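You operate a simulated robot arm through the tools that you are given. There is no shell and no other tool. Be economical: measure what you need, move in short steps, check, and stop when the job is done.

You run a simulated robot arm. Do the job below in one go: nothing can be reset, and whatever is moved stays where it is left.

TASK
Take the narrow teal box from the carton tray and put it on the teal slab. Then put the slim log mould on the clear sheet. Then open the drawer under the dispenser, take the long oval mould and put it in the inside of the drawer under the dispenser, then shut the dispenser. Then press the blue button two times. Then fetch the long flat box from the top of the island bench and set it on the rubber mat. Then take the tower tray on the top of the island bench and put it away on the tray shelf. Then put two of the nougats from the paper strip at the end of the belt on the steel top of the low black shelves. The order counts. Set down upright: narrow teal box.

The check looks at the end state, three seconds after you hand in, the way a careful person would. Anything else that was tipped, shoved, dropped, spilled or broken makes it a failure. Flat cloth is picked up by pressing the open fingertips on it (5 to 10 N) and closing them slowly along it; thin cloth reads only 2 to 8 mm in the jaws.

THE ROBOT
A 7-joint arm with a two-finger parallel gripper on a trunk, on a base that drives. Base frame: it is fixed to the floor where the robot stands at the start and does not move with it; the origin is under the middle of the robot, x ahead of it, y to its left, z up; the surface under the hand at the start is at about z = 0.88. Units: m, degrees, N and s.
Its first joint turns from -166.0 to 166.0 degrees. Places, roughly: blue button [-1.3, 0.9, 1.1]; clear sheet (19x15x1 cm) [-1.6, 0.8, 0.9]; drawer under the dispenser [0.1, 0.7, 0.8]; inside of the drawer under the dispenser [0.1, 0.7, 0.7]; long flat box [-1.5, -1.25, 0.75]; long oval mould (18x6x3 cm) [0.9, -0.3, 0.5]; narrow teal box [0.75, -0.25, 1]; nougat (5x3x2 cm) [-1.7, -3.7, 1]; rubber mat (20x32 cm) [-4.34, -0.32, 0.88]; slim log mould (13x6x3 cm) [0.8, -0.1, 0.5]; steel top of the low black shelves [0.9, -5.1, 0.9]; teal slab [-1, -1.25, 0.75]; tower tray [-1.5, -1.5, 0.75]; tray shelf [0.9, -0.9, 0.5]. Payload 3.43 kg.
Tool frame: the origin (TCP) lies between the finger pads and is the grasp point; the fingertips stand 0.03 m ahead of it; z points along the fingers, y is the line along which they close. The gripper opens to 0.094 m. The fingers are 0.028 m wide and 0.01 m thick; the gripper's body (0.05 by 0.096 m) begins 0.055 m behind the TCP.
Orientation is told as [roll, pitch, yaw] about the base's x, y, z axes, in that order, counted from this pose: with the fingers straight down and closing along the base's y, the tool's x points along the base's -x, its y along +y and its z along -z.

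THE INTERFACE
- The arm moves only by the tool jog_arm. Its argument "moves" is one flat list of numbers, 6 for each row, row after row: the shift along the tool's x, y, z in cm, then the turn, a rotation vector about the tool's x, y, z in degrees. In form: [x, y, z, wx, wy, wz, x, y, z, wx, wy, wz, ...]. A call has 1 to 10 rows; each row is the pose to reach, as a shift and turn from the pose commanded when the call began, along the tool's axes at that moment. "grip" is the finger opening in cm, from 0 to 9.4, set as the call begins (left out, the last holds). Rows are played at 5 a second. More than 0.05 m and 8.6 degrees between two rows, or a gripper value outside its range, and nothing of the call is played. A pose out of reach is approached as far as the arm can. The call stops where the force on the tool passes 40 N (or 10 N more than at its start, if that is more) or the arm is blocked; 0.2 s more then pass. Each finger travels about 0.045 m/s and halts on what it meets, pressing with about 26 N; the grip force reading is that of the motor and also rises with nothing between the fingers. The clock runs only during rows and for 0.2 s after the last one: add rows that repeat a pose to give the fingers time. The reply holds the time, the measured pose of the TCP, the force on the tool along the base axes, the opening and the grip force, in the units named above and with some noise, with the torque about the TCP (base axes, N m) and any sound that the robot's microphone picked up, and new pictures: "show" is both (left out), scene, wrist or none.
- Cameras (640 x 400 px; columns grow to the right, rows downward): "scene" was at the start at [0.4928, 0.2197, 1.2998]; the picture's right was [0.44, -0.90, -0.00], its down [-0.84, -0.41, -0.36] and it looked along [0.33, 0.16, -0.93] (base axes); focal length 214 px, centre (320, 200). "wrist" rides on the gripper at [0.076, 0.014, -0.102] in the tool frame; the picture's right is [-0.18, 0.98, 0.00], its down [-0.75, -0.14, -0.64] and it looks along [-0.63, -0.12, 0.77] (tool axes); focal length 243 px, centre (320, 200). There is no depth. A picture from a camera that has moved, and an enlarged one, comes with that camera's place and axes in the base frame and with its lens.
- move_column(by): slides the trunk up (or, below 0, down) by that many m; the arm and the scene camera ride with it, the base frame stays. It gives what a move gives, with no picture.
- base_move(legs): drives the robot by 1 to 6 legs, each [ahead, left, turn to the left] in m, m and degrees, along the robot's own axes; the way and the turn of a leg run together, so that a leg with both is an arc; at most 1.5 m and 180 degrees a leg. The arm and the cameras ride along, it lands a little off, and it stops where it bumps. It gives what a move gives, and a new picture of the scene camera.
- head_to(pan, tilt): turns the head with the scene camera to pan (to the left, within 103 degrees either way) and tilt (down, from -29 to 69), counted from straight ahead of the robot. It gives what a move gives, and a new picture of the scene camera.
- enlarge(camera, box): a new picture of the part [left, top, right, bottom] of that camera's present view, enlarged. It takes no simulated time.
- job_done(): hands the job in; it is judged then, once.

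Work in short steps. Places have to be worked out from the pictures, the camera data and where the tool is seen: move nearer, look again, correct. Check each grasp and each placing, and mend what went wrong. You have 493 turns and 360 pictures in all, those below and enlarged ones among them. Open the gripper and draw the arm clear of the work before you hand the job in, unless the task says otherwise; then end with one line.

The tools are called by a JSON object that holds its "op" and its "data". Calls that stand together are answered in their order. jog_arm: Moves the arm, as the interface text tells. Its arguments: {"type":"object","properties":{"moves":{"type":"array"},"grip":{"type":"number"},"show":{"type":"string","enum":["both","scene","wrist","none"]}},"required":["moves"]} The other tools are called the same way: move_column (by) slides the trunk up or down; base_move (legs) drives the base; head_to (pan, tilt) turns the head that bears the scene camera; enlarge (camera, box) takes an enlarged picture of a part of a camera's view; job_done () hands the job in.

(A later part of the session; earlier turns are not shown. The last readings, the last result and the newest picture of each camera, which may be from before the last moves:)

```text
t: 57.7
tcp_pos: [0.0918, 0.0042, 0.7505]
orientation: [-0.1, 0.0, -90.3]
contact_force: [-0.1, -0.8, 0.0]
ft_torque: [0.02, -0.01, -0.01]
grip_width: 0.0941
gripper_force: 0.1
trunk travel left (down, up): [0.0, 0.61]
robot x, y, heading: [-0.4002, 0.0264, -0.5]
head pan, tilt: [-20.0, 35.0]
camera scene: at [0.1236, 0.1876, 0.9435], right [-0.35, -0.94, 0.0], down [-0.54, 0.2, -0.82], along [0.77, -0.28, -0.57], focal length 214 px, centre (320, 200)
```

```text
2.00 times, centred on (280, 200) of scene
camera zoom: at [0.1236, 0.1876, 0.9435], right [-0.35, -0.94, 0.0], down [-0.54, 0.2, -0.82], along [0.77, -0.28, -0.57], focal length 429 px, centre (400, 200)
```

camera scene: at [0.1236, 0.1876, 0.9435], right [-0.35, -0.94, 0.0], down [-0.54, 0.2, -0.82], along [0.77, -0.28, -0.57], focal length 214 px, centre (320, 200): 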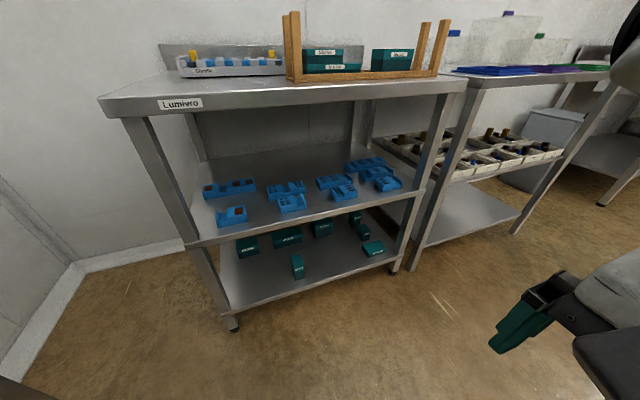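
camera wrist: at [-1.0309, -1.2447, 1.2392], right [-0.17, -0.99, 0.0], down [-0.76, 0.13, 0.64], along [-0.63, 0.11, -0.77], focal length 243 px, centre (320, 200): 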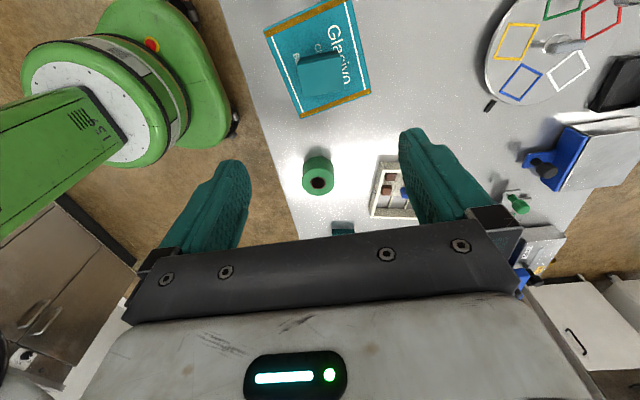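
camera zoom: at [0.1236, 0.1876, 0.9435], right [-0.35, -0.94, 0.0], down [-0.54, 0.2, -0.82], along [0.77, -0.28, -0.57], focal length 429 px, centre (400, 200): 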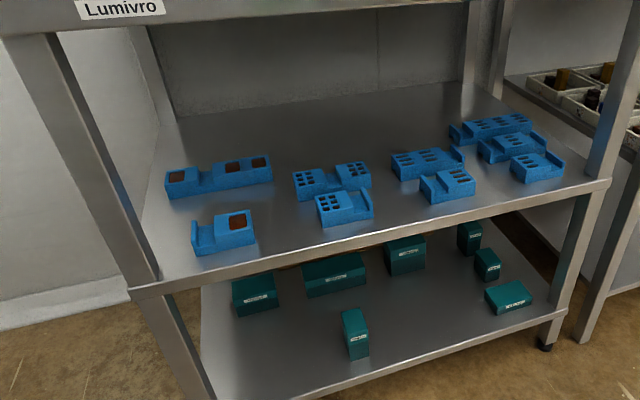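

{"op": "enlarge", "data": {"camera": "scene", "box": [300, 145, 420, 220]}}

{"op": "enlarge", "data": {"camera": "scene", "box": [190, 165, 310, 240]}}

```text
5.33 times, centred on (360, 182) of scene
camera zoom: at [0.1236, 0.1876, 0.9435], right [-0.35, -0.94, 0.0], down [-0.54, 0.2, -0.82], along [0.77, -0.28, -0.57], focal length 1144 px, centre (107, 293)
```

zoom: 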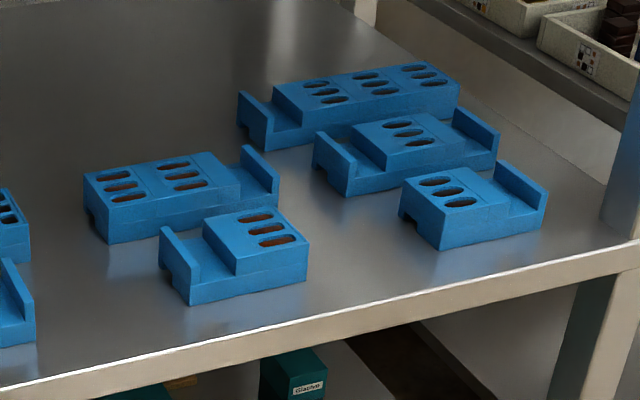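

```text
5.33 times, centred on (250, 202) of scene
camera zoom: at [0.1236, 0.1876, 0.9435], right [-0.35, -0.94, 0.0], down [-0.54, 0.2, -0.82], along [0.77, -0.28, -0.57], focal length 1144 px, centre (693, 187)
```

zoom: 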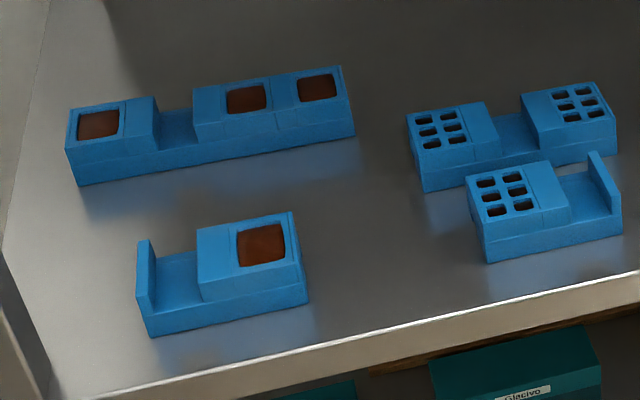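

The slim log mould (2 log modules, ~13 cm) is the rear one at ≈(0.79, −0.11); the long oval (18 cm) is rearmost at ≈(0.88, −0.305). I'll grip across their 6 cm width with the hand leaning ~45° toward +y so it fits below the bench top. First turn the hand to yaw +90.

{"op": "jog_arm", "data": {"moves": [0, 0, 0, 0, 0, -8.5, 0, 0, 0, 0, 0, -17, 0, 0, 0, 0, 0, -25.5, 0, 0, 0, 0, 0, -34, 0, 0, 0, 0, 0, -42.5, 0, 0, 0, 0, 0, -51, 0, 0, 0, 0, 0, -59.5, 0, 0, 0, 0, 0, -68, 0, 0, 0, 0, 0, -76.5, 0, 0, 0, 0, 0, -85], "show": "none"}}

{"op": "jog_arm", "data": {"moves": [0, 0, 0, 0, 0, -8.5, 0, 0, 0, 0, 0, -17, 0, 0, 0, 0, 0, -25.5, 0, 0, 0, 0, 0, -34, 0, 0, 0, 0, 0, -42.5, 0, 0, 0, 0, 0, -51, 0, 0, 0, 0, 0, -59.5, 0, 0, 0, 0, 0, -68, 0, 0, 0, 0, 0, -76.5, 0, 0, 0, 0, 0, -85], "show": "none"}}

{"op": "jog_arm", "data": {"moves": [0, 0, 0, 0, 0, -4.5, 0, 0, 0, 0, 0, -9.7, 0, 0, 0, 0, 0, -9.7], "show": "scene"}}

```text
t: 59.8
tcp_pos: [0.0963, 0.0054, 0.7501]
orientation: [0.7, 0.0, -13.8]
contact_force: [1.1, 1.5, 1.0]
ft_torque: [-0.1, 0.27, -0.16]
grip_width: 0.094
gripper_force: 0.1
trunk travel left (down, up): [0.0, 0.61]
robot x, y, heading: [-0.403, 0.0212, -0.4]
head pan, tilt: [-20.0, 35.0]
stopped in row 10: the force on the tool passed its limit at 57 N (the readings are from after the stop); the commanded pose is now the measured one
```

```text
t: 60.2
tcp_pos: [0.0995, 0.0061, 0.7502]
orientation: [1.2, -0.1, -10.2]
contact_force: [2.8, -1.8, 0.3]
ft_torque: [0.09, 0.23, -0.01]
grip_width: 0.094
gripper_force: 0.1
trunk travel left (down, up): [0.0, 0.61]
robot x, y, heading: [-0.3958, 0.0211, -0.3]
head pan, tilt: [-20.0, 35.0]
stopped in row 1: the force on the tool passed its limit at 52 N (the readings are from after the stop); the commanded pose is now the measured one
```

```text
t: 60.7
tcp_pos: [0.1022, 0.0076, 0.7518]
orientation: [1.4, -0.4, -5.4]
contact_force: [3.7, -0.8, 0.7]
ft_torque: [0.04, 0.44, -0.04]
grip_width: 0.0935
gripper_force: 0.1
trunk travel left (down, up): [0.0, 0.61]
robot x, y, heading: [-0.4013, 0.023, -0.6]
head pan, tilt: [-20.0, 35.0]
stopped in row 2: the force on the tool passed its limit at 53 N (the readings are from after the stop); the commanded pose is now the measured one
camera scene: at [0.1235, 0.1877, 0.9435], right [-0.35, -0.94, 0.0], down [-0.54, 0.2, -0.82], along [0.77, -0.28, -0.57], focal length 214 px, centre (320, 200)
```

scene: 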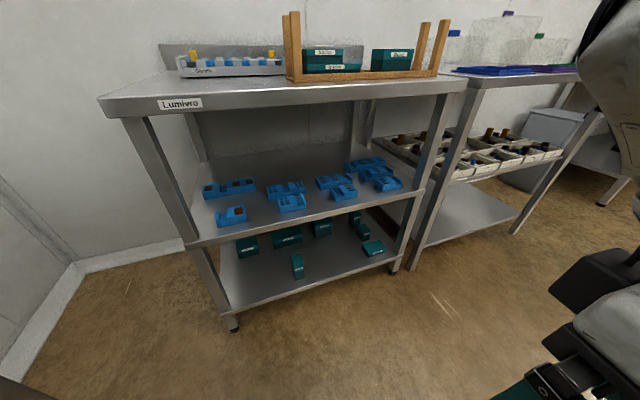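

The wrist camera is brushing the robot's own body; move the hand out forward 20 cm first, then continue turning.

{"op": "jog_arm", "data": {"moves": [-4, 0, 0, 0, 0, 0, -8, 0, 0, 0, 0, 0, -12, 0, 0, 0, 0, 0, -16, 0, 0, 0, 0, 0, -20, 0, 0, 0, 0, 0, -20, 0, 0, 0, 0, 0], "show": "none"}}

{"op": "jog_arm", "data": {"moves": [0, 0, 0, 0, 0, -8.5, 0, 0, 0, 0, 0, -17, 0, 0, 0, 0, 0, -25.5, 0, 0, 0, 0, 0, -34, 0, 0, 0, 0, 0, -42.5, 0, 0, 0, 0, 0, -51, 0, 0, 0, 0, 0, -59.5, 0, 0, 0, 0, 0, -68, 0, 0, 0, 0, 0, -76.5, 0, 0, 0, 0, 0, -84], "show": "scene"}}

```text
t: 62.1
tcp_pos: [0.3006, -0.0061, 0.7545]
orientation: [1.4, -0.5, -5.3]
contact_force: [-0.8, 0.0, -0.4]
ft_torque: [0.01, 0.01, 0.0]
grip_width: 0.0939
gripper_force: 0.0
trunk travel left (down, up): [0.0, 0.61]
robot x, y, heading: [-0.4026, 0.0257, -0.3]
head pan, tilt: [-20.0, 35.0]
```

```text
t: 64.3
tcp_pos: [0.206, 0.0817, 0.756]
orientation: [-0.2, -1.5, 78.5]
contact_force: [-0.8, -0.3, -0.1]
ft_torque: [-0.01, 0.02, -0.02]
grip_width: 0.094
gripper_force: 0.1
out of reach, approached as far as the arm can: row 7, 8, 9, 10
trunk travel left (down, up): [0.0, 0.61]
robot x, y, heading: [-0.402, 0.0275, -0.3]
head pan, tilt: [-20.0, 35.0]
camera scene: at [0.1236, 0.1874, 0.9434], right [-0.35, -0.94, 0.0], down [-0.54, 0.2, -0.82], along [0.77, -0.28, -0.57], focal length 214 px, centre (320, 200)
```

scene: 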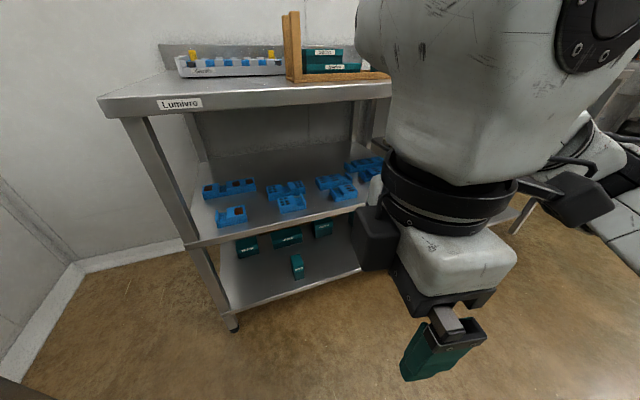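

Joint limit on that side, so go back to yaw −90 and lean toward −y for the log mould.

{"op": "jog_arm", "data": {"moves": [0, 0, 0, 0, 0, 8.5, 0, 0, 0, 0, 0, 17, 0, 0, 0, 0, 0, 25.5, 0, 0, 0, 0, 0, 34, 0, 0, 0, 0, 0, 42.5, 0, 0, 0, 0, 0, 51, 0, 0, 0, 0, 0, 59.5, 0, 0, 0, 0, 0, 68, 0, 0, 0, 0, 0, 76.5, 0, 0, 0, 0, 0, 84], "show": "none"}}

{"op": "jog_arm", "data": {"moves": [0, 0, 0, 0, 0, 8.5, 0, 0, 0, 0, 0, 17, 0, 0, 0, 0, 0, 25.5, 0, 0, 0, 0, 0, 34, 0, 0, 0, 0, 0, 42.5, 0, 0, 0, 0, 0, 51, 0, 0, 0, 0, 0, 59.5, 0, 0, 0, 0, 0, 68, 0, 0, 0, 0, 0, 76.5, 0, 0, 0, 0, 0, 84], "show": "none"}}

```text
t: 66.5
tcp_pos: [0.2069, 0.0806, 0.7494]
orientation: [1.4, -0.4, -5.4]
contact_force: [-0.1, 0.0, -0.9]
ft_torque: [0.0, -0.01, 0.04]
grip_width: 0.0941
gripper_force: 0.0
trunk travel left (down, up): [0.0, 0.61]
robot x, y, heading: [-0.4044, 0.027, -0.4]
head pan, tilt: [-20.0, 35.0]
```

```text
t: 68.7
tcp_pos: [0.207, 0.0799, 0.7502]
orientation: [0.5, 1.3, -89.5]
contact_force: [0.1, -0.1, -0.1]
ft_torque: [0.01, -0.02, -0.02]
grip_width: 0.094
gripper_force: 0.0
trunk travel left (down, up): [0.0, 0.61]
robot x, y, heading: [-0.4032, 0.0252, -0.5]
head pan, tilt: [-20.0, 35.0]
```

{"op": "jog_arm", "data": {"moves": [-2, 0, 0, 0, 7.5, 0, -4, 0, 0, 0, 15, 0, -6, 0, 0, 0, 22.5, 0, -8, 0, 0, 0, 30, 0, -11, 0, 0, 0, 37.5, 0, -15, 0, 0, 0, 44, 0, -15, 0, 0, 0, 44, 0]}}

```text
t: 70.3
tcp_pos: [0.2082, -0.0692, 0.7464]
orientation: [0.8, 45.4, -88.7]
contact_force: [0.3, 0.7, 0.2]
ft_torque: [0.0, -0.02, -0.04]
grip_width: 0.0943
gripper_force: 0.3
trunk travel left (down, up): [0.0, 0.61]
robot x, y, heading: [-0.4027, 0.0279, -0.4]
head pan, tilt: [-20.0, 35.0]
camera scene: at [0.1235, 0.1877, 0.9435], right [-0.35, -0.94, 0.0], down [-0.54, 0.2, -0.82], along [0.77, -0.28, -0.57], focal length 214 px, centre (320, 200)
camera wrist: at [0.221, -0.0904, 0.8738], right [0.99, -0.12, -0.12], down [-0.13, -0.99, -0.09], along [-0.11, 0.1, -0.99], focal length 243 px, centre (320, 200)
```

scene: 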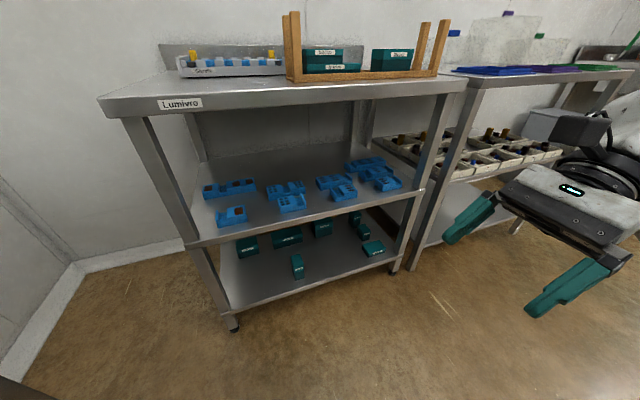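
wrist: 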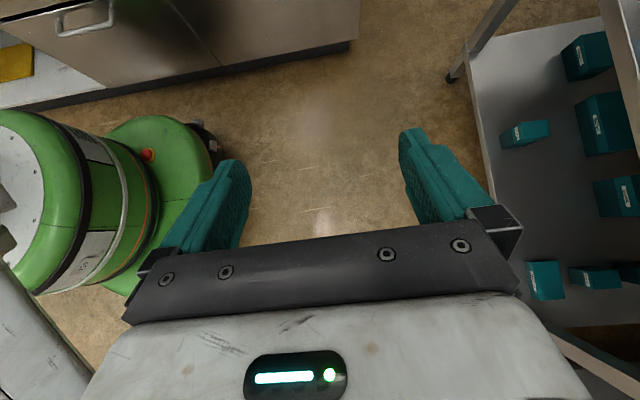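

Now lean a bit more (50°), lower to z≈0.60 and shift y to −0.12.

{"op": "jog_arm", "data": {"moves": [-4, 0, 2, 0, 2, 0, -8, 0, 4, 0, 4, 0, -12, 0, 6, 0, 6, 0, -13.5, 0, 6.4, 0, 6, 0, -13.5, 0, 6.4, 0, 6, 0], "grip": 8, "show": "none"}}

{"op": "base_move", "data": {"legs": [[0.33, 0, 0.4]]}}

{"op": "head_to", "data": {"pan": -45, "tilt": 35}}

```text
t: 71.5
tcp_pos: [0.2108, -0.1194, 0.6065]
orientation: [0.9, 51.4, -88.7]
contact_force: [0.4, -0.5, 0.7]
ft_torque: [-0.01, 0.03, 0.01]
grip_width: 0.0798
gripper_force: 0.2
trunk travel left (down, up): [0.0, 0.61]
robot x, y, heading: [-0.4021, 0.0272, -0.3]
head pan, tilt: [-20.0, 35.0]
```

```text
t: 73.6
tcp_pos: [0.5335, -0.1136, 0.607]
orientation: [0.8, 51.3, -88.2]
contact_force: [0.2, -0.4, 0.1]
ft_torque: [-0.01, 0.03, 0.0]
grip_width: 0.0802
gripper_force: 0.1
trunk travel left (down, up): [0.0, 0.61]
robot x, y, heading: [-0.0816, 0.0261, -0.2]
head pan, tilt: [-20.0, 35.0]
camera scene: at [0.4436, 0.1926, 0.9435], right [-0.34, -0.94, 0.0], down [-0.54, 0.19, -0.82], along [0.77, -0.28, -0.57], focal length 214 px, centre (320, 200)
```

scene: 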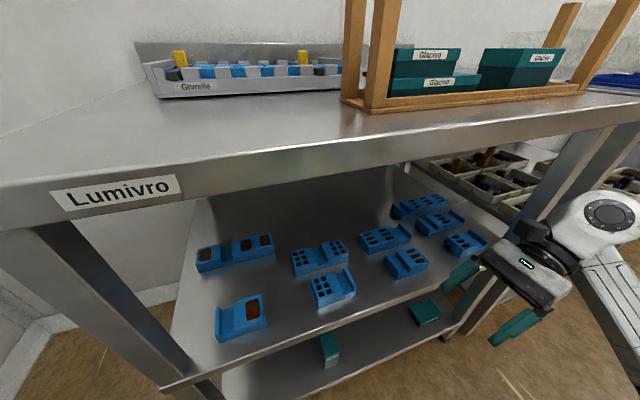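

```text
t: 74.5
tcp_pos: [0.5333, -0.1136, 0.6055]
orientation: [0.8, 51.3, -88.2]
contact_force: [0.0, -0.5, -0.2]
ft_torque: [0.01, 0.0, -0.01]
grip_width: 0.0799
gripper_force: 0.1
trunk travel left (down, up): [0.0, 0.61]
robot x, y, heading: [-0.0812, 0.0292, 0.1]
head pan, tilt: [-45.0, 35.0]
camera scene: at [0.4233, 0.1604, 0.9435], right [-0.7, -0.71, 0.0], down [-0.41, 0.4, -0.82], along [0.58, -0.58, -0.57], focal length 214 px, centre (320, 200)
```

scene: 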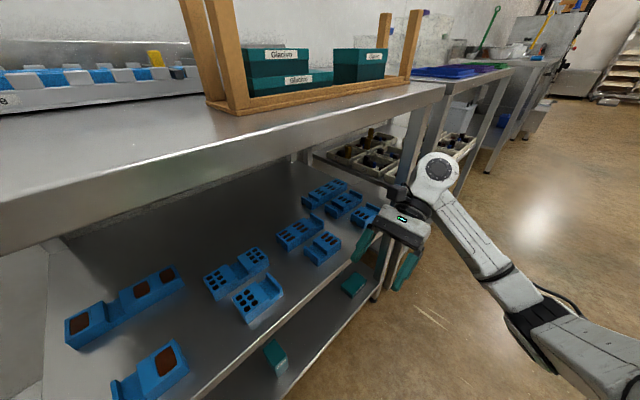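

Good view: wrist joint is below bench lip. Moving the hand in under the bench above the moulds.

{"op": "jog_arm", "data": {"moves": [0, 4, 0, 0, 0, 0, 0, 8, 0, 0, 0, 0, 0, 12, 0, 0, 0, 0, 0, 16, 0, 0, 0, 0, 0, 20, 0, 0, 0, 0, 0, 20, 0, 0, 0, 0]}}

```text
t: 75.9
tcp_pos: [0.7345, -0.1114, 0.6081]
orientation: [0.9, 51.4, -88.1]
contact_force: [-0.1, -0.4, -0.2]
ft_torque: [-0.03, 0.01, 0.0]
grip_width: 0.0799
gripper_force: 0.0
trunk travel left (down, up): [0.0, 0.61]
robot x, y, heading: [-0.0786, 0.0233, 0.2]
head pan, tilt: [-45.0, 35.0]
camera scene: at [0.4233, 0.1604, 0.9435], right [-0.7, -0.71, 0.0], down [-0.41, 0.4, -0.82], along [0.58, -0.58, -0.57], focal length 214 px, centre (320, 200)
camera wrist: at [0.7497, -0.1447, 0.7326], right [0.99, -0.09, -0.13], down [-0.12, -0.97, -0.19], along [-0.11, 0.2, -0.97], focal length 243 px, centre (320, 200)
```

scene: 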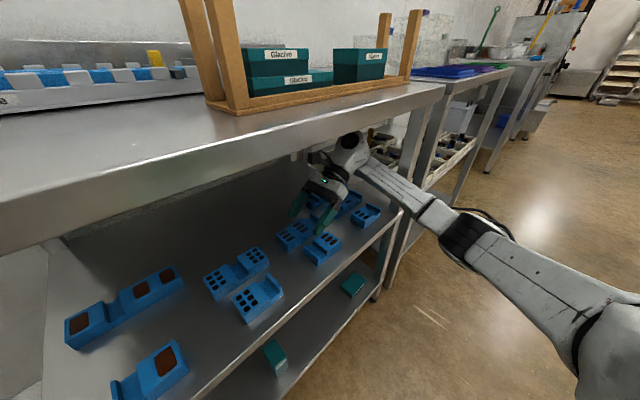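
wrist: 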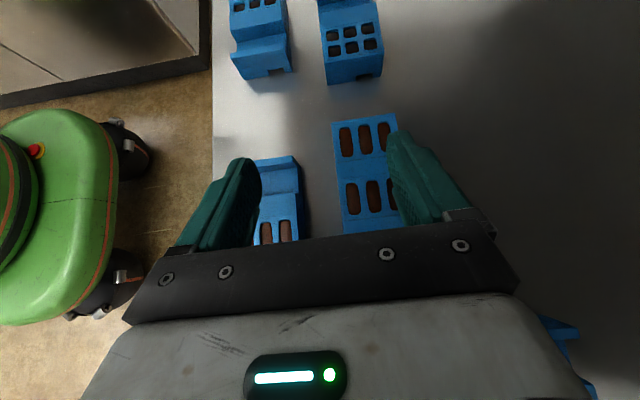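

Mould at x≈0.774, spanning y −0.03…−0.16, top z≈0.53. Shift over and lower partway.

{"op": "jog_arm", "data": {"moves": [0.7, 4, 0.9, 0, 0, 0, -1.4, 4, 2.4, 0, 0, 0, -3.6, 4, 4.3, 0, 0, 0, -3.6, 4, 4.3, 0, 0, 0]}}

```text
t: 76.9
tcp_pos: [0.7765, -0.0962, 0.5525]
orientation: [0.9, 51.2, -88.0]
contact_force: [-0.2, 0.3, 0.1]
ft_torque: [-0.03, 0.0, -0.04]
grip_width: 0.08
gripper_force: 0.1
trunk travel left (down, up): [0.0, 0.61]
robot x, y, heading: [-0.081, 0.0241, 0.2]
head pan, tilt: [-45.0, 35.0]
camera scene: at [0.4233, 0.1604, 0.9435], right [-0.7, -0.71, 0.0], down [-0.41, 0.4, -0.82], along [0.58, -0.58, -0.57], focal length 214 px, centre (320, 200)
camera wrist: at [0.7906, -0.1297, 0.6784], right [0.99, -0.09, -0.13], down [-0.12, -0.97, -0.19], along [-0.11, 0.2, -0.97], focal length 243 px, centre (320, 200)
```

scene: 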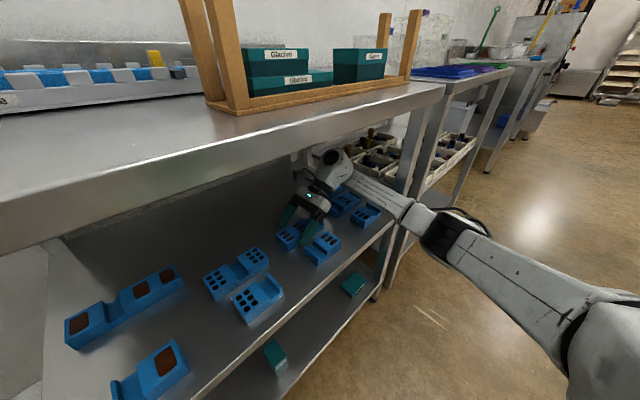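
wrist: 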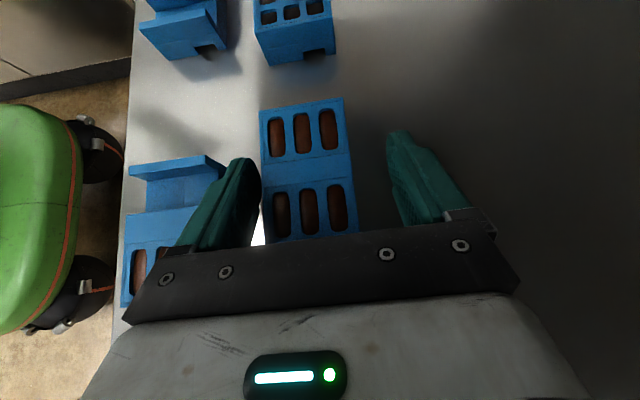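

Need −1 cm in x. Narrowing opening to 7.2 cm, shifting, and lowering to z≈0.53.

{"op": "jog_arm", "data": {"moves": [0, -1, 0, 0, 0, 0, 0, -1, 0, 0, 0, 0, -0.6, -1, 0.5, 0, 0, 0, -1.2, -1, 1, 0, 0, 0, -1.6, -1, 1.3, 0, 0, 0, -1.6, -1, 1.3, 0, 0, 0], "grip": 7.2, "show": "wrist"}}

```text
t: 77.8
tcp_pos: [0.7658, -0.0964, 0.5507]
orientation: [1.9, 52.1, -87.5]
contact_force: [-1.3, -0.1, 13.7]
ft_torque: [0.14, 0.52, -0.01]
grip_width: 0.0729
gripper_force: 1.0
trunk travel left (down, up): [0.0, 0.61]
robot x, y, heading: [-0.0808, 0.0282, 0.1]
head pan, tilt: [-45.0, 35.0]
stopped in row 4: the force on the tool passed its limit at 47 N (the readings are from after the stop); the commanded pose is now the measured one
camera wrist: at [0.7791, -0.1319, 0.6751], right [0.99, -0.09, -0.13], down [-0.12, -0.97, -0.2], along [-0.1, 0.21, -0.97], focal length 243 px, centre (320, 200)
```

wrist: 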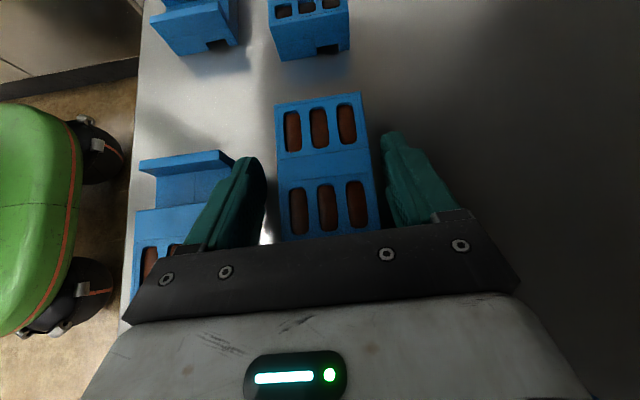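

Left finger touched the front mould's lip. Lift, narrow to 6.6 cm, shift slightly +x and +y, and retry gently.

{"op": "jog_arm", "data": {"moves": [0.94, 0.2, -0.75, 0, 0, 0, 0.94, 0.2, -0.75, 0, 0, 0, 2.2, 0.2, 0.8, 0, 0, 0, 2.2, 0.2, 0.8, 0, 0, 0], "grip": 6.6, "show": "wrist"}}

{"op": "enlarge", "data": {"camera": "wrist", "box": [180, 80, 420, 240]}}

```text
t: 78.8
tcp_pos: [0.7687, -0.0765, 0.5604]
orientation: [1.6, 51.9, -87.4]
contact_force: [-0.2, -0.1, -0.6]
ft_torque: [0.02, 0.02, 0.03]
grip_width: 0.0661
gripper_force: 0.1
trunk travel left (down, up): [0.0, 0.61]
robot x, y, heading: [-0.0797, 0.0242, 0.3]
head pan, tilt: [-45.0, 35.0]
camera wrist: at [0.7818, -0.1108, 0.6859], right [0.99, -0.09, -0.13], down [-0.12, -0.97, -0.2], along [-0.11, 0.21, -0.97], focal length 243 px, centre (320, 200)
```

wrist: 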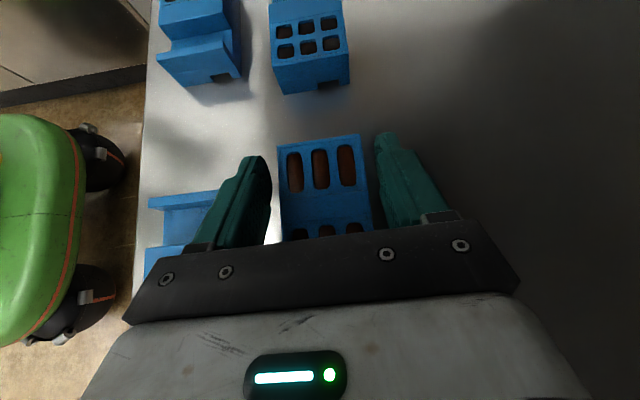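

```text
2.50 times, centred on (300, 160) of wrist
camera zoom: at [0.7818, -0.1108, 0.6859], right [0.99, -0.09, -0.13], down [-0.12, -0.97, -0.2], along [-0.11, 0.21, -0.97], focal length 606 px, centre (370, 300)
```

zoom: 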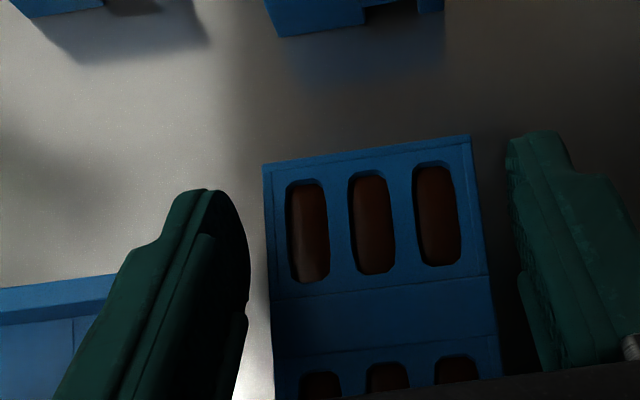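

Well centred and past the front lip now. Descend.

{"op": "jog_arm", "data": {"moves": [-0.8, 0, 0.65, 0, 0, 0, -1.4, 0, 1.1, 0, 0, 0, -1.9, 0, 1.5, 0, 0, 0, -2.3, 0, 1.85, 0, 0, 0, -2.3, 0, 1.85, 0, 0, 0], "show": "wrist"}}

```text
t: 79.5
tcp_pos: [0.7686, -0.0765, 0.5506]
orientation: [2.4, 52.7, -86.7]
contact_force: [-4.3, 0.3, 14.0]
ft_torque: [0.22, 0.59, 0.12]
grip_width: 0.0683
gripper_force: 2.1
trunk travel left (down, up): [0.0, 0.61]
robot x, y, heading: [-0.0805, 0.0219, -0.0]
head pan, tilt: [-45.0, 35.0]
stopped in row 3: the force on the tool passed its limit at 47 N (the readings are from after the stop); the commanded pose is now the measured one
camera wrist: at [0.7806, -0.1129, 0.6749], right [0.99, -0.09, -0.12], down [-0.12, -0.97, -0.21], along [-0.1, 0.23, -0.97], focal length 243 px, centre (320, 200)
```

wrist: 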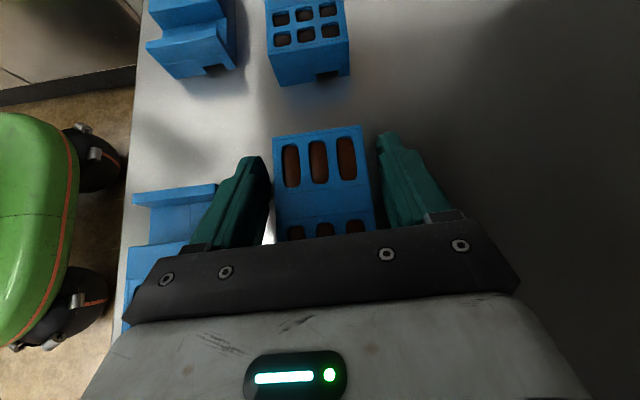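

The same stop height (0.5506) both times means the fingertips are on the shelf (shelf ≈0.52, mould top ≈0.545). The fingers already straddle the mould; lift 6 mm, slide toward the middle and close.

{"op": "jog_arm", "data": {"moves": [0.47, 0, -0.37, 0, 0, 0, -0.4, 0, -1.3, 0, 0, 0, -1.1, 0, -2.3, 0, 0, 0, -1.1, 0, -2.3, 0, 0, 0], "show": "none"}}

{"op": "jog_arm", "data": {"moves": [0, 0, 0, 0, 0, 0, 0, 0, 0, 0, 0, 0, 0, 0, 0, 0, 0, 0], "grip": 4, "show": "wrist"}}

```text
t: 80.5
tcp_pos: [0.7694, -0.1029, 0.5537]
orientation: [2.3, 52.4, -86.9]
contact_force: [0.4, 0.1, -0.2]
ft_torque: [0.03, 0.0, -0.01]
grip_width: 0.0656
gripper_force: 0.0
trunk travel left (down, up): [0.0, 0.61]
robot x, y, heading: [-0.0798, 0.026, 0.2]
head pan, tilt: [-45.0, 35.0]
```

```text
t: 81.3
tcp_pos: [0.7694, -0.1007, 0.5545]
orientation: [2.3, 52.5, -87.0]
contact_force: [-0.1, -0.8, 0.8]
ft_torque: [-0.04, -0.05, 0.01]
grip_width: 0.0552
gripper_force: 25.9
trunk travel left (down, up): [0.0, 0.61]
robot x, y, heading: [-0.0782, 0.0243, 0.4]
head pan, tilt: [-45.0, 35.0]
camera wrist: at [0.7816, -0.1379, 0.679], right [0.99, -0.09, -0.12], down [-0.12, -0.97, -0.21], along [-0.1, 0.22, -0.97], focal length 243 px, centre (320, 200)
```

wrist: 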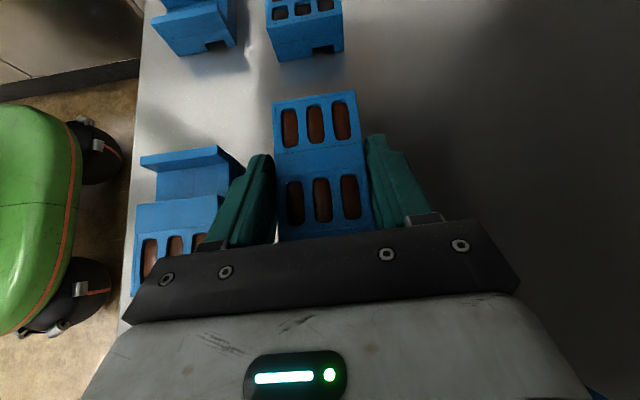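

Gripped at 55 mm. Lift 5.3 cm and look.

{"op": "jog_arm", "data": {"moves": [1.2, 0, -1, 0, 0, 0, 2.6, 0, -2, 0, 0, 0, 4.2, 0, -3.2, 0, 0, 0, 4.2, 0, -3.2, 0, 0, 0]}}

```text
t: 82.3
tcp_pos: [0.7674, -0.101, 0.6044]
orientation: [2.3, 52.5, -87.1]
contact_force: [-0.2, -0.4, -1.3]
ft_torque: [-0.01, -0.03, 0.03]
grip_width: 0.0553
gripper_force: 26.2
trunk travel left (down, up): [0.0, 0.61]
robot x, y, heading: [-0.0839, 0.0257, 0.2]
head pan, tilt: [-45.0, 35.0]
camera scene: at [0.4233, 0.1604, 0.9434], right [-0.7, -0.71, 0.0], down [-0.41, 0.4, -0.82], along [0.58, -0.58, -0.57], focal length 214 px, centre (320, 200)
camera wrist: at [0.7785, -0.1378, 0.7297], right [0.99, -0.09, -0.12], down [-0.12, -0.97, -0.21], along [-0.1, 0.22, -0.97], focal length 243 px, centre (320, 200)
```

scene: 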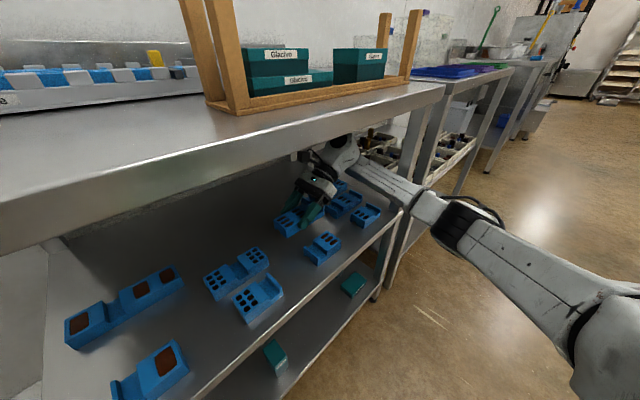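
wrist: 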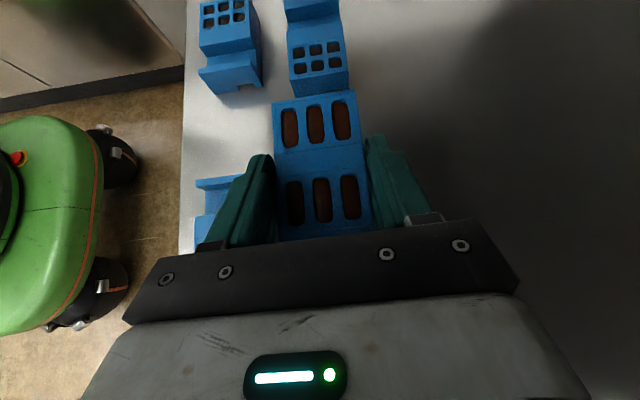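

Lifted. Pulling straight out, then backing the base off.

{"op": "jog_arm", "data": {"moves": [0, -4.5, 0, 0, 0, 0, 0, -9, 0, 0, 0, 0, 0, -13.5, 0, 0, 0, 0, 0, -18, 0, 0, 0, 0, 0, -22, 0, 0, 0, 0, 0, -22, 0, 0, 0, 0], "show": "none"}}

{"op": "base_move", "data": {"legs": [[-0.32, 0, 0]]}}

```text
t: 83.7
tcp_pos: [0.5486, -0.1069, 0.5993]
orientation: [2.2, 52.6, -87.0]
contact_force: [-1.1, 0.3, -1.7]
ft_torque: [0.01, 0.02, 0.0]
grip_width: 0.0554
gripper_force: 25.9
trunk travel left (down, up): [0.0, 0.61]
robot x, y, heading: [-0.0782, 0.0255, 0.2]
head pan, tilt: [-45.0, 35.0]
```

```text
t: 85.9
tcp_pos: [0.2268, -0.11, 0.5992]
orientation: [2.4, 52.5, -87.1]
contact_force: [0.2, 0.2, -1.9]
ft_torque: [0.01, 0.02, 0.0]
grip_width: 0.0554
gripper_force: 26.2
trunk travel left (down, up): [0.0, 0.61]
robot x, y, heading: [-0.3997, 0.0276, 0.1]
head pan, tilt: [-45.0, 35.0]
camera scene: at [0.1028, 0.1582, 0.9435], right [-0.71, -0.71, 0.0], down [-0.41, 0.4, -0.82], along [0.58, -0.58, -0.57], focal length 214 px, centre (320, 200)
```

scene: 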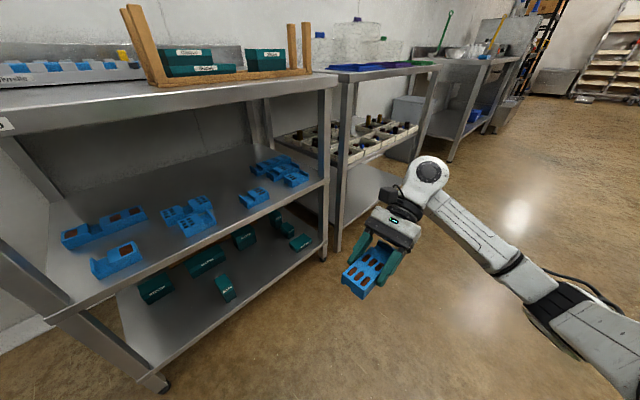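

Mould held well. Raise the trunk and straighten the hand.

{"op": "move_column", "data": {"by": 0.45}}

{"op": "jog_arm", "data": {"moves": [0, 0, 0, 0, -7.5, 0, 0, 0, 0, 0, -15, 0, 0, 0, 0, 0, -22.5, 0, 0, 0, 0, 0, -30, 0, 0, 0, 0, 0, -37.5, 0, 0, 0, 0, 0, -45, 0, 0, 0, 0, 0, -52, 0, 0, 0, 0, 0, -52, 0]}}

{"op": "head_to", "data": {"pan": 100, "tilt": 35}}

```text
refused: 0.45 is not a number from -0.4 to 0.4
```

```text
t: 87.7
tcp_pos: [0.225, -0.1102, 0.5993]
orientation: [1.4, 0.4, -89.1]
contact_force: [0.5, -0.2, -1.9]
ft_torque: [-0.01, 0.01, -0.02]
grip_width: 0.0557
gripper_force: 26.2
trunk travel left (down, up): [0.0, 0.61]
robot x, y, heading: [-0.4053, 0.029, 0.1]
head pan, tilt: [-45.0, 35.0]
camera scene: at [0.1028, 0.1582, 0.9435], right [-0.71, -0.71, 0.0], down [-0.41, 0.4, -0.82], along [0.58, -0.58, -0.57], focal length 214 px, centre (320, 200)
camera wrist: at [0.2373, -0.0354, 0.7045], right [0.99, -0.17, 0.02], down [-0.14, -0.76, 0.63], along [-0.09, -0.63, -0.77], focal length 243 px, centre (320, 200)
```

scene: 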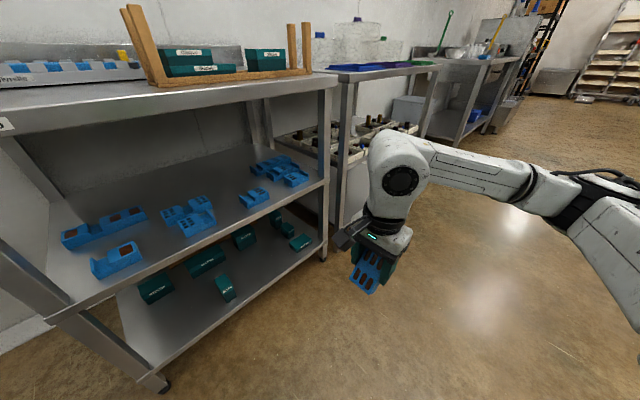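
wrist: 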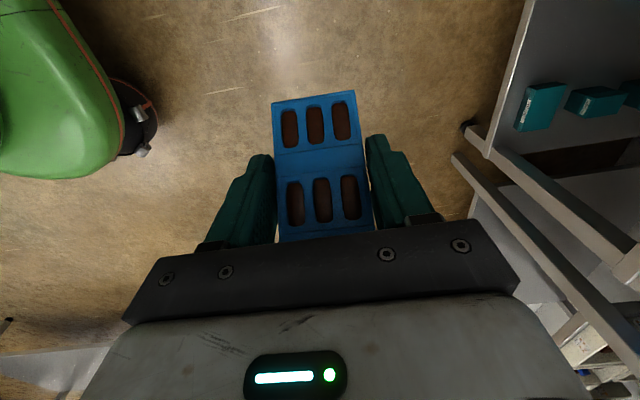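

```text
t: 90.0
tcp_pos: [0.2267, -0.1097, 0.5988]
orientation: [1.4, 0.6, -89.1]
contact_force: [-0.8, -0.4, -2.2]
ft_torque: [0.02, 0.0, -0.01]
grip_width: 0.0553
gripper_force: 26.0
trunk travel left (down, up): [0.0, 0.61]
robot x, y, heading: [-0.4015, 0.0275, 0.1]
head pan, tilt: [100.0, 35.0]
camera scene: at [0.025, 0.307, 0.9435], right [0.98, 0.18, 0.0], down [0.1, -0.56, -0.82], along [-0.14, 0.81, -0.57], focal length 214 px, centre (320, 200)
```

scene: 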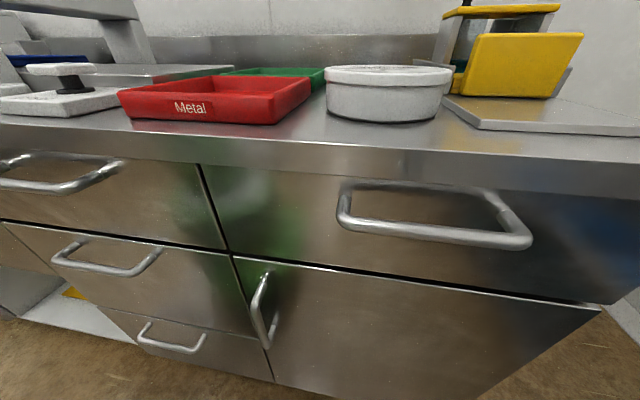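

{"op": "move_column", "data": {"by": 0.4}}

{"op": "base_move", "data": {"legs": [[-0.5, 0, 0]]}}

{"op": "head_to", "data": {"pan": 103, "tilt": 30}}

```text
t: 93.8
tcp_pos: [0.2266, -0.1096, 0.999]
orientation: [1.4, 0.6, -89.1]
contact_force: [-0.3, -0.3, -1.4]
ft_torque: [0.03, 0.02, -0.06]
grip_width: 0.0551
gripper_force: 25.8
trunk travel left (down, up): [-0.4, 0.21]
robot x, y, heading: [-0.401, 0.0246, -0.2]
head pan, tilt: [100.0, 35.0]
```

```text
t: 96.7
tcp_pos: [-0.2583, -0.1102, 0.9999]
orientation: [1.4, 0.6, -88.9]
contact_force: [0.5, 1.1, -0.8]
ft_torque: [0.05, 0.03, 0.06]
grip_width: 0.0553
gripper_force: 26.3
trunk travel left (down, up): [-0.4, 0.21]
robot x, y, heading: [-0.8854, 0.0225, 0.2]
head pan, tilt: [100.0, 35.0]
camera scene: at [-0.4612, 0.3063, 1.3435], right [0.98, 0.18, 0.0], down [0.1, -0.56, -0.82], along [-0.15, 0.81, -0.57], focal length 214 px, centre (320, 200)
```

scene: 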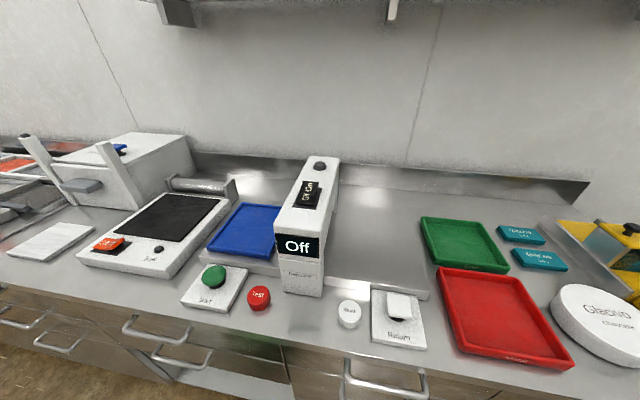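

```text
t: 97.3
tcp_pos: [-0.258, -0.1105, 0.9989]
orientation: [1.4, 0.6, -89.0]
contact_force: [0.0, 0.1, -0.9]
ft_torque: [-0.02, -0.02, 0.01]
grip_width: 0.0553
gripper_force: 25.9
trunk travel left (down, up): [-0.4, 0.21]
robot x, y, heading: [-0.887, 0.0248, 0.1]
head pan, tilt: [103.0, 30.0]
camera scene: at [-0.4663, 0.3077, 1.3512], right [0.97, 0.23, 0.0], down [0.11, -0.49, -0.87], along [-0.2, 0.84, -0.5], focal length 214 px, centre (320, 200)
```

scene: 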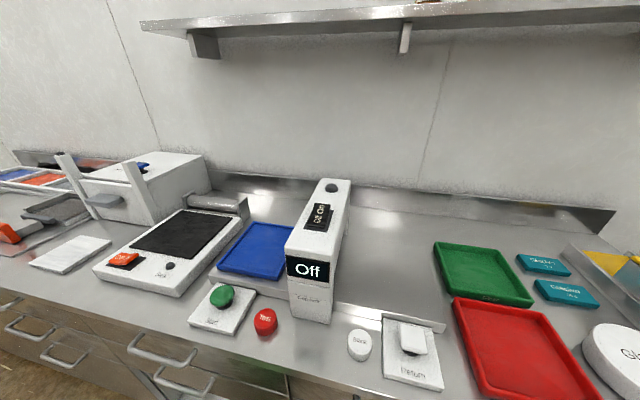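

{"op": "base_move", "data": {"legs": [[-0.55, 0, 0]]}}

{"op": "head_to", "data": {"pan": 90, "tilt": 30}}

```text
t: 100.5
tcp_pos: [-0.8101, -0.1106, 0.9998]
orientation: [1.4, 0.6, -88.6]
contact_force: [-0.4, -0.3, -1.6]
ft_torque: [0.01, -0.02, -0.01]
grip_width: 0.0554
gripper_force: 26.4
trunk travel left (down, up): [-0.4, 0.21]
robot x, y, heading: [-1.4403, 0.0197, 0.6]
head pan, tilt: [103.0, 30.0]
camera scene: at [-1.0201, 0.3065, 1.3513], right [0.97, 0.23, 0.0], down [0.12, -0.49, -0.87], along [-0.2, 0.84, -0.5], focal length 214 px, centre (320, 200)
```

scene: 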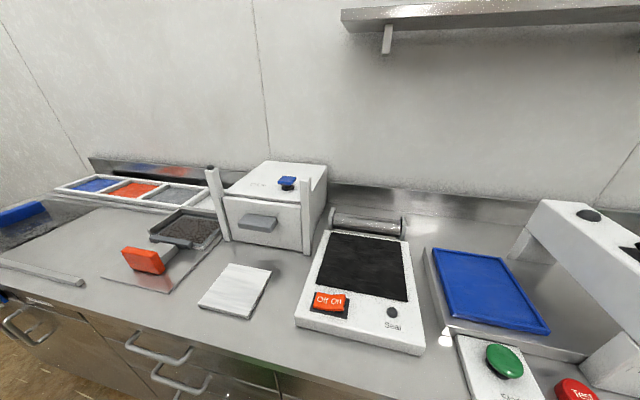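

```text
t: 101.2
tcp_pos: [-0.8108, -0.1111, 1.0]
orientation: [1.5, 0.6, -88.6]
contact_force: [-0.6, -0.2, -1.7]
ft_torque: [-0.01, 0.01, -0.01]
grip_width: 0.0553
gripper_force: 25.6
trunk travel left (down, up): [-0.4, 0.21]
robot x, y, heading: [-1.4414, 0.0221, 0.6]
head pan, tilt: [90.0, 30.0]
camera scene: at [-0.9999, 0.309, 1.3513], right [1.0, 0.01, 0.0], down [0.0, -0.5, -0.87], along [-0.01, 0.87, -0.5], focal length 214 px, centre (320, 200)
```

scene: 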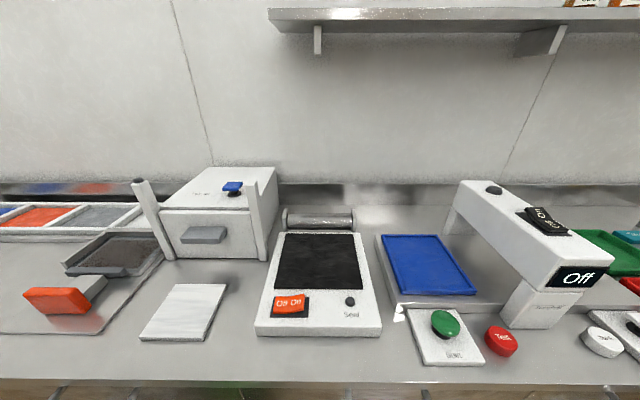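

{"op": "head_to", "data": {"pan": 103, "tilt": 40}}

{"op": "enlarge", "data": {"camera": "scene", "box": [0, 60, 280, 260]}}

```text
t: 102.0
tcp_pos: [-0.8099, -0.1101, 0.9993]
orientation: [1.4, 0.6, -88.6]
contact_force: [1.0, 0.5, -1.0]
ft_torque: [0.05, 0.03, 0.0]
grip_width: 0.0555
gripper_force: 26.0
trunk travel left (down, up): [-0.4, 0.21]
robot x, y, heading: [-1.4409, 0.0198, 0.3]
head pan, tilt: [103.0, 40.0]
camera scene: at [-1.0188, 0.3013, 1.336], right [0.97, 0.23, 0.0], down [0.15, -0.62, -0.77], along [-0.18, 0.75, -0.64], focal length 214 px, centre (320, 200)
```

scene: 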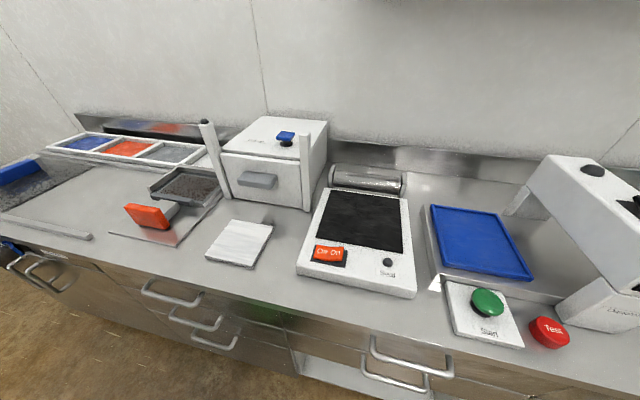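

```text
2.00 times, centred on (140, 160) of scene
camera zoom: at [-1.0188, 0.3013, 1.336], right [0.97, 0.23, 0.0], down [0.15, -0.62, -0.77], along [-0.18, 0.75, -0.64], focal length 429 px, centre (680, 280)
```

zoom: 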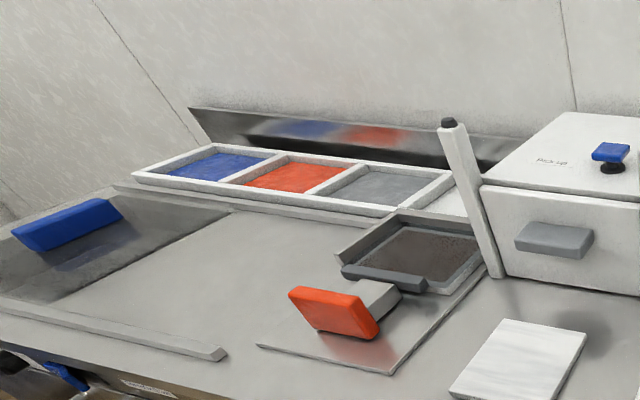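

I need a closer look at the sheet near (−1.6, 0.75). Raise the trunk, step back and turn to face the counter.

{"op": "move_column", "data": {"by": 0.2}}

{"op": "base_move", "data": {"legs": [[0, -0.3, 0], [0, 0, 89.5]]}}

{"op": "head_to", "data": {"pan": 10, "tilt": 50}}

```text
t: 104.2
tcp_pos: [-0.8105, -0.1099, 1.2]
orientation: [1.4, 0.6, -88.6]
contact_force: [-0.4, 0.3, -1.0]
ft_torque: [0.04, -0.02, -0.03]
grip_width: 0.0553
gripper_force: 26.1
trunk travel left (down, up): [-0.6, 0.01]
robot x, y, heading: [-1.4373, 0.0231, 0.8]
head pan, tilt: [103.0, 40.0]
```

```text
t: 110.0
tcp_pos: [-1.3117, 0.3591, 1.2002]
orientation: [1.4, 0.5, 1.9]
contact_force: [0.4, -0.1, -1.3]
ft_torque: [0.02, 0.04, -0.02]
grip_width: 0.0552
gripper_force: 25.4
trunk travel left (down, up): [-0.6, 0.01]
robot x, y, heading: [-1.4329, -0.2743, 90.9]
head pan, tilt: [103.0, 40.0]
camera scene: at [-1.7209, 0.1471, 1.5359], right [-0.24, 0.97, 0.0], down [0.62, 0.15, -0.77], along [-0.74, -0.18, -0.64], focal length 214 px, centre (320, 200)
```

scene: 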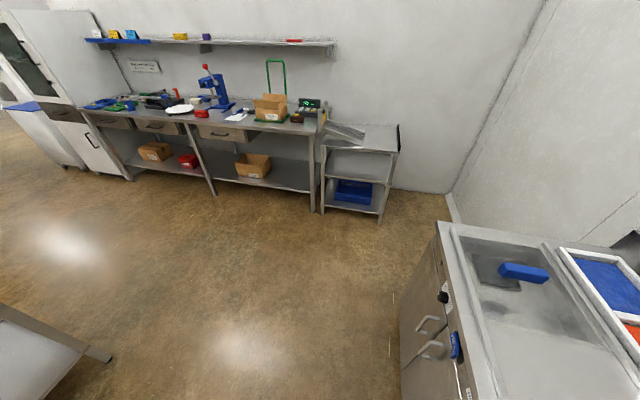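

```text
t: 111.7
tcp_pos: [-1.3118, 0.3588, 1.199]
orientation: [1.5, 0.6, 1.9]
contact_force: [0.4, -0.6, -1.7]
ft_torque: [0.04, 0.02, 0.0]
grip_width: 0.0553
gripper_force: 26.1
trunk travel left (down, up): [-0.6, 0.01]
robot x, y, heading: [-1.4378, -0.2685, 90.8]
head pan, tilt: [10.0, 50.0]
camera scene: at [-1.6531, 0.2432, 1.5217], right [0.98, 0.19, 0.0], down [0.15, -0.75, -0.64], along [-0.12, 0.63, -0.77], focal length 214 px, centre (320, 200)
```

scene: 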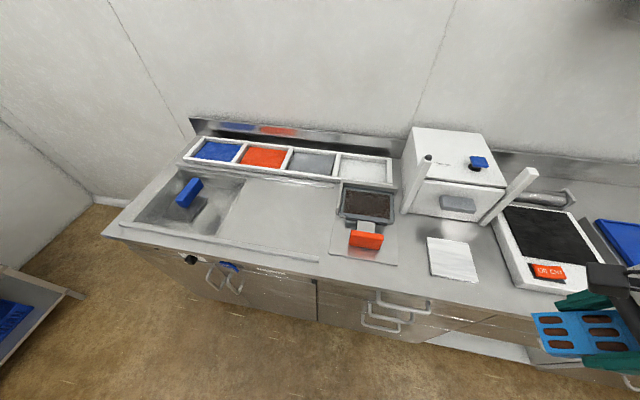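

{"op": "enlarge", "data": {"camera": "scene", "box": [180, 110, 420, 280]}}

{"op": "enlarge", "data": {"camera": "scene", "box": [310, 140, 430, 220]}}

```text
2.35 times, centred on (300, 195) of scene
camera zoom: at [-1.6531, 0.2432, 1.5217], right [0.98, 0.19, 0.0], down [0.15, -0.75, -0.64], along [-0.12, 0.63, -0.77], focal length 505 px, centre (367, 212)
```

zoom: 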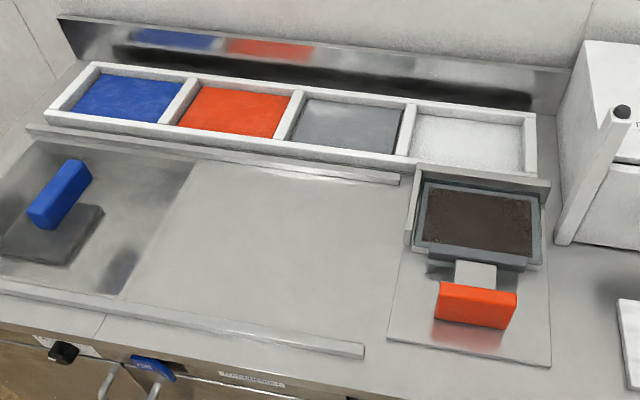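

```text
5.00 times, centred on (370, 180) of scene
camera zoom: at [-1.6531, 0.2432, 1.5217], right [0.98, 0.19, 0.0], down [0.15, -0.75, -0.64], along [-0.12, 0.63, -0.77], focal length 1072 px, centre (70, 300)
```

zoom: 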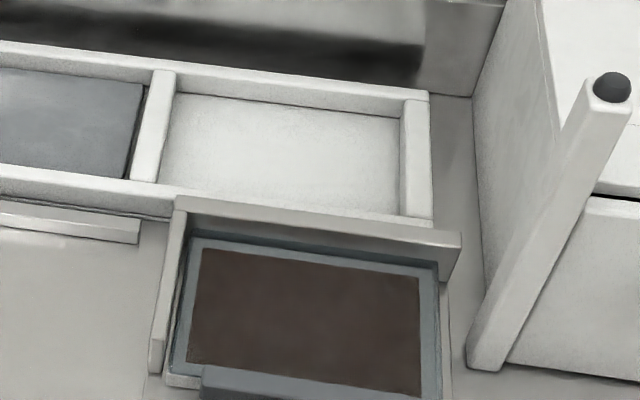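

The clear sheet is the framed 19×15 panel in the jig at ≈(−1.58, 0.76). The mould must be laid with the hand leaned ~52°; leaning toward +x would hit the machine, so I turn the hand another 90° so it leans toward the robot.

{"op": "jog_arm", "data": {"moves": [0, 0, 0, 0, 0, 8.5, 0, 0, 0, 0, 0, 17, 0, 0, 0, 0, 0, 25.5, 0, 0, 0, 0, 0, 34, 0, 0, 0, 0, 0, 42.5, 0, 0, 0, 0, 0, 51, 0, 0, 0, 0, 0, 59.5, 0, 0, 0, 0, 0, 68, 0, 0, 0, 0, 0, 76.5, 0, 0, 0, 0, 0, 85], "show": "none"}}

{"op": "jog_arm", "data": {"moves": [0, 0, 0, 0, 0, 6, 0, 0, 0, 0, 0, 6], "show": "scene"}}

```text
t: 113.9
tcp_pos: [-1.3109, 0.3591, 1.1996]
orientation: [-0.5, 1.4, -83.3]
contact_force: [-1.5, -0.5, -2.8]
ft_torque: [0.04, 0.0, 0.04]
grip_width: 0.0552
gripper_force: 26.2
trunk travel left (down, up): [-0.6, 0.01]
robot x, y, heading: [-1.4345, -0.2685, 90.8]
head pan, tilt: [10.0, 50.0]
```

```text
t: 114.5
tcp_pos: [-1.3113, 0.3593, 1.1981]
orientation: [-0.6, 1.5, -89.2]
contact_force: [0.1, -0.1, -1.5]
ft_torque: [0.04, -0.05, 0.03]
grip_width: 0.0556
gripper_force: 26.1
trunk travel left (down, up): [-0.6, 0.01]
robot x, y, heading: [-1.4371, -0.2718, 90.8]
head pan, tilt: [10.0, 50.0]
camera scene: at [-1.6531, 0.2432, 1.5217], right [0.98, 0.19, 0.0], down [0.15, -0.75, -0.64], along [-0.12, 0.63, -0.77], focal length 214 px, centre (320, 200)
```

scene: 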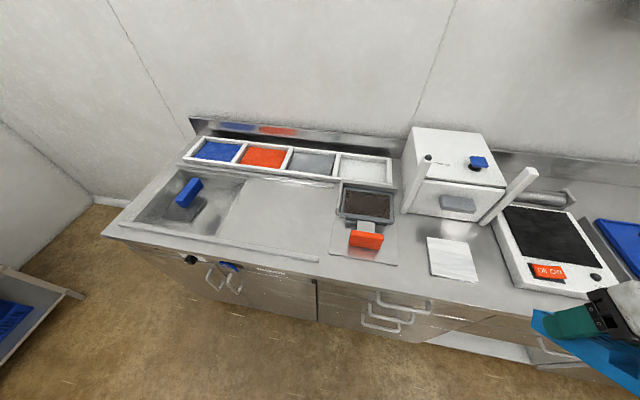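

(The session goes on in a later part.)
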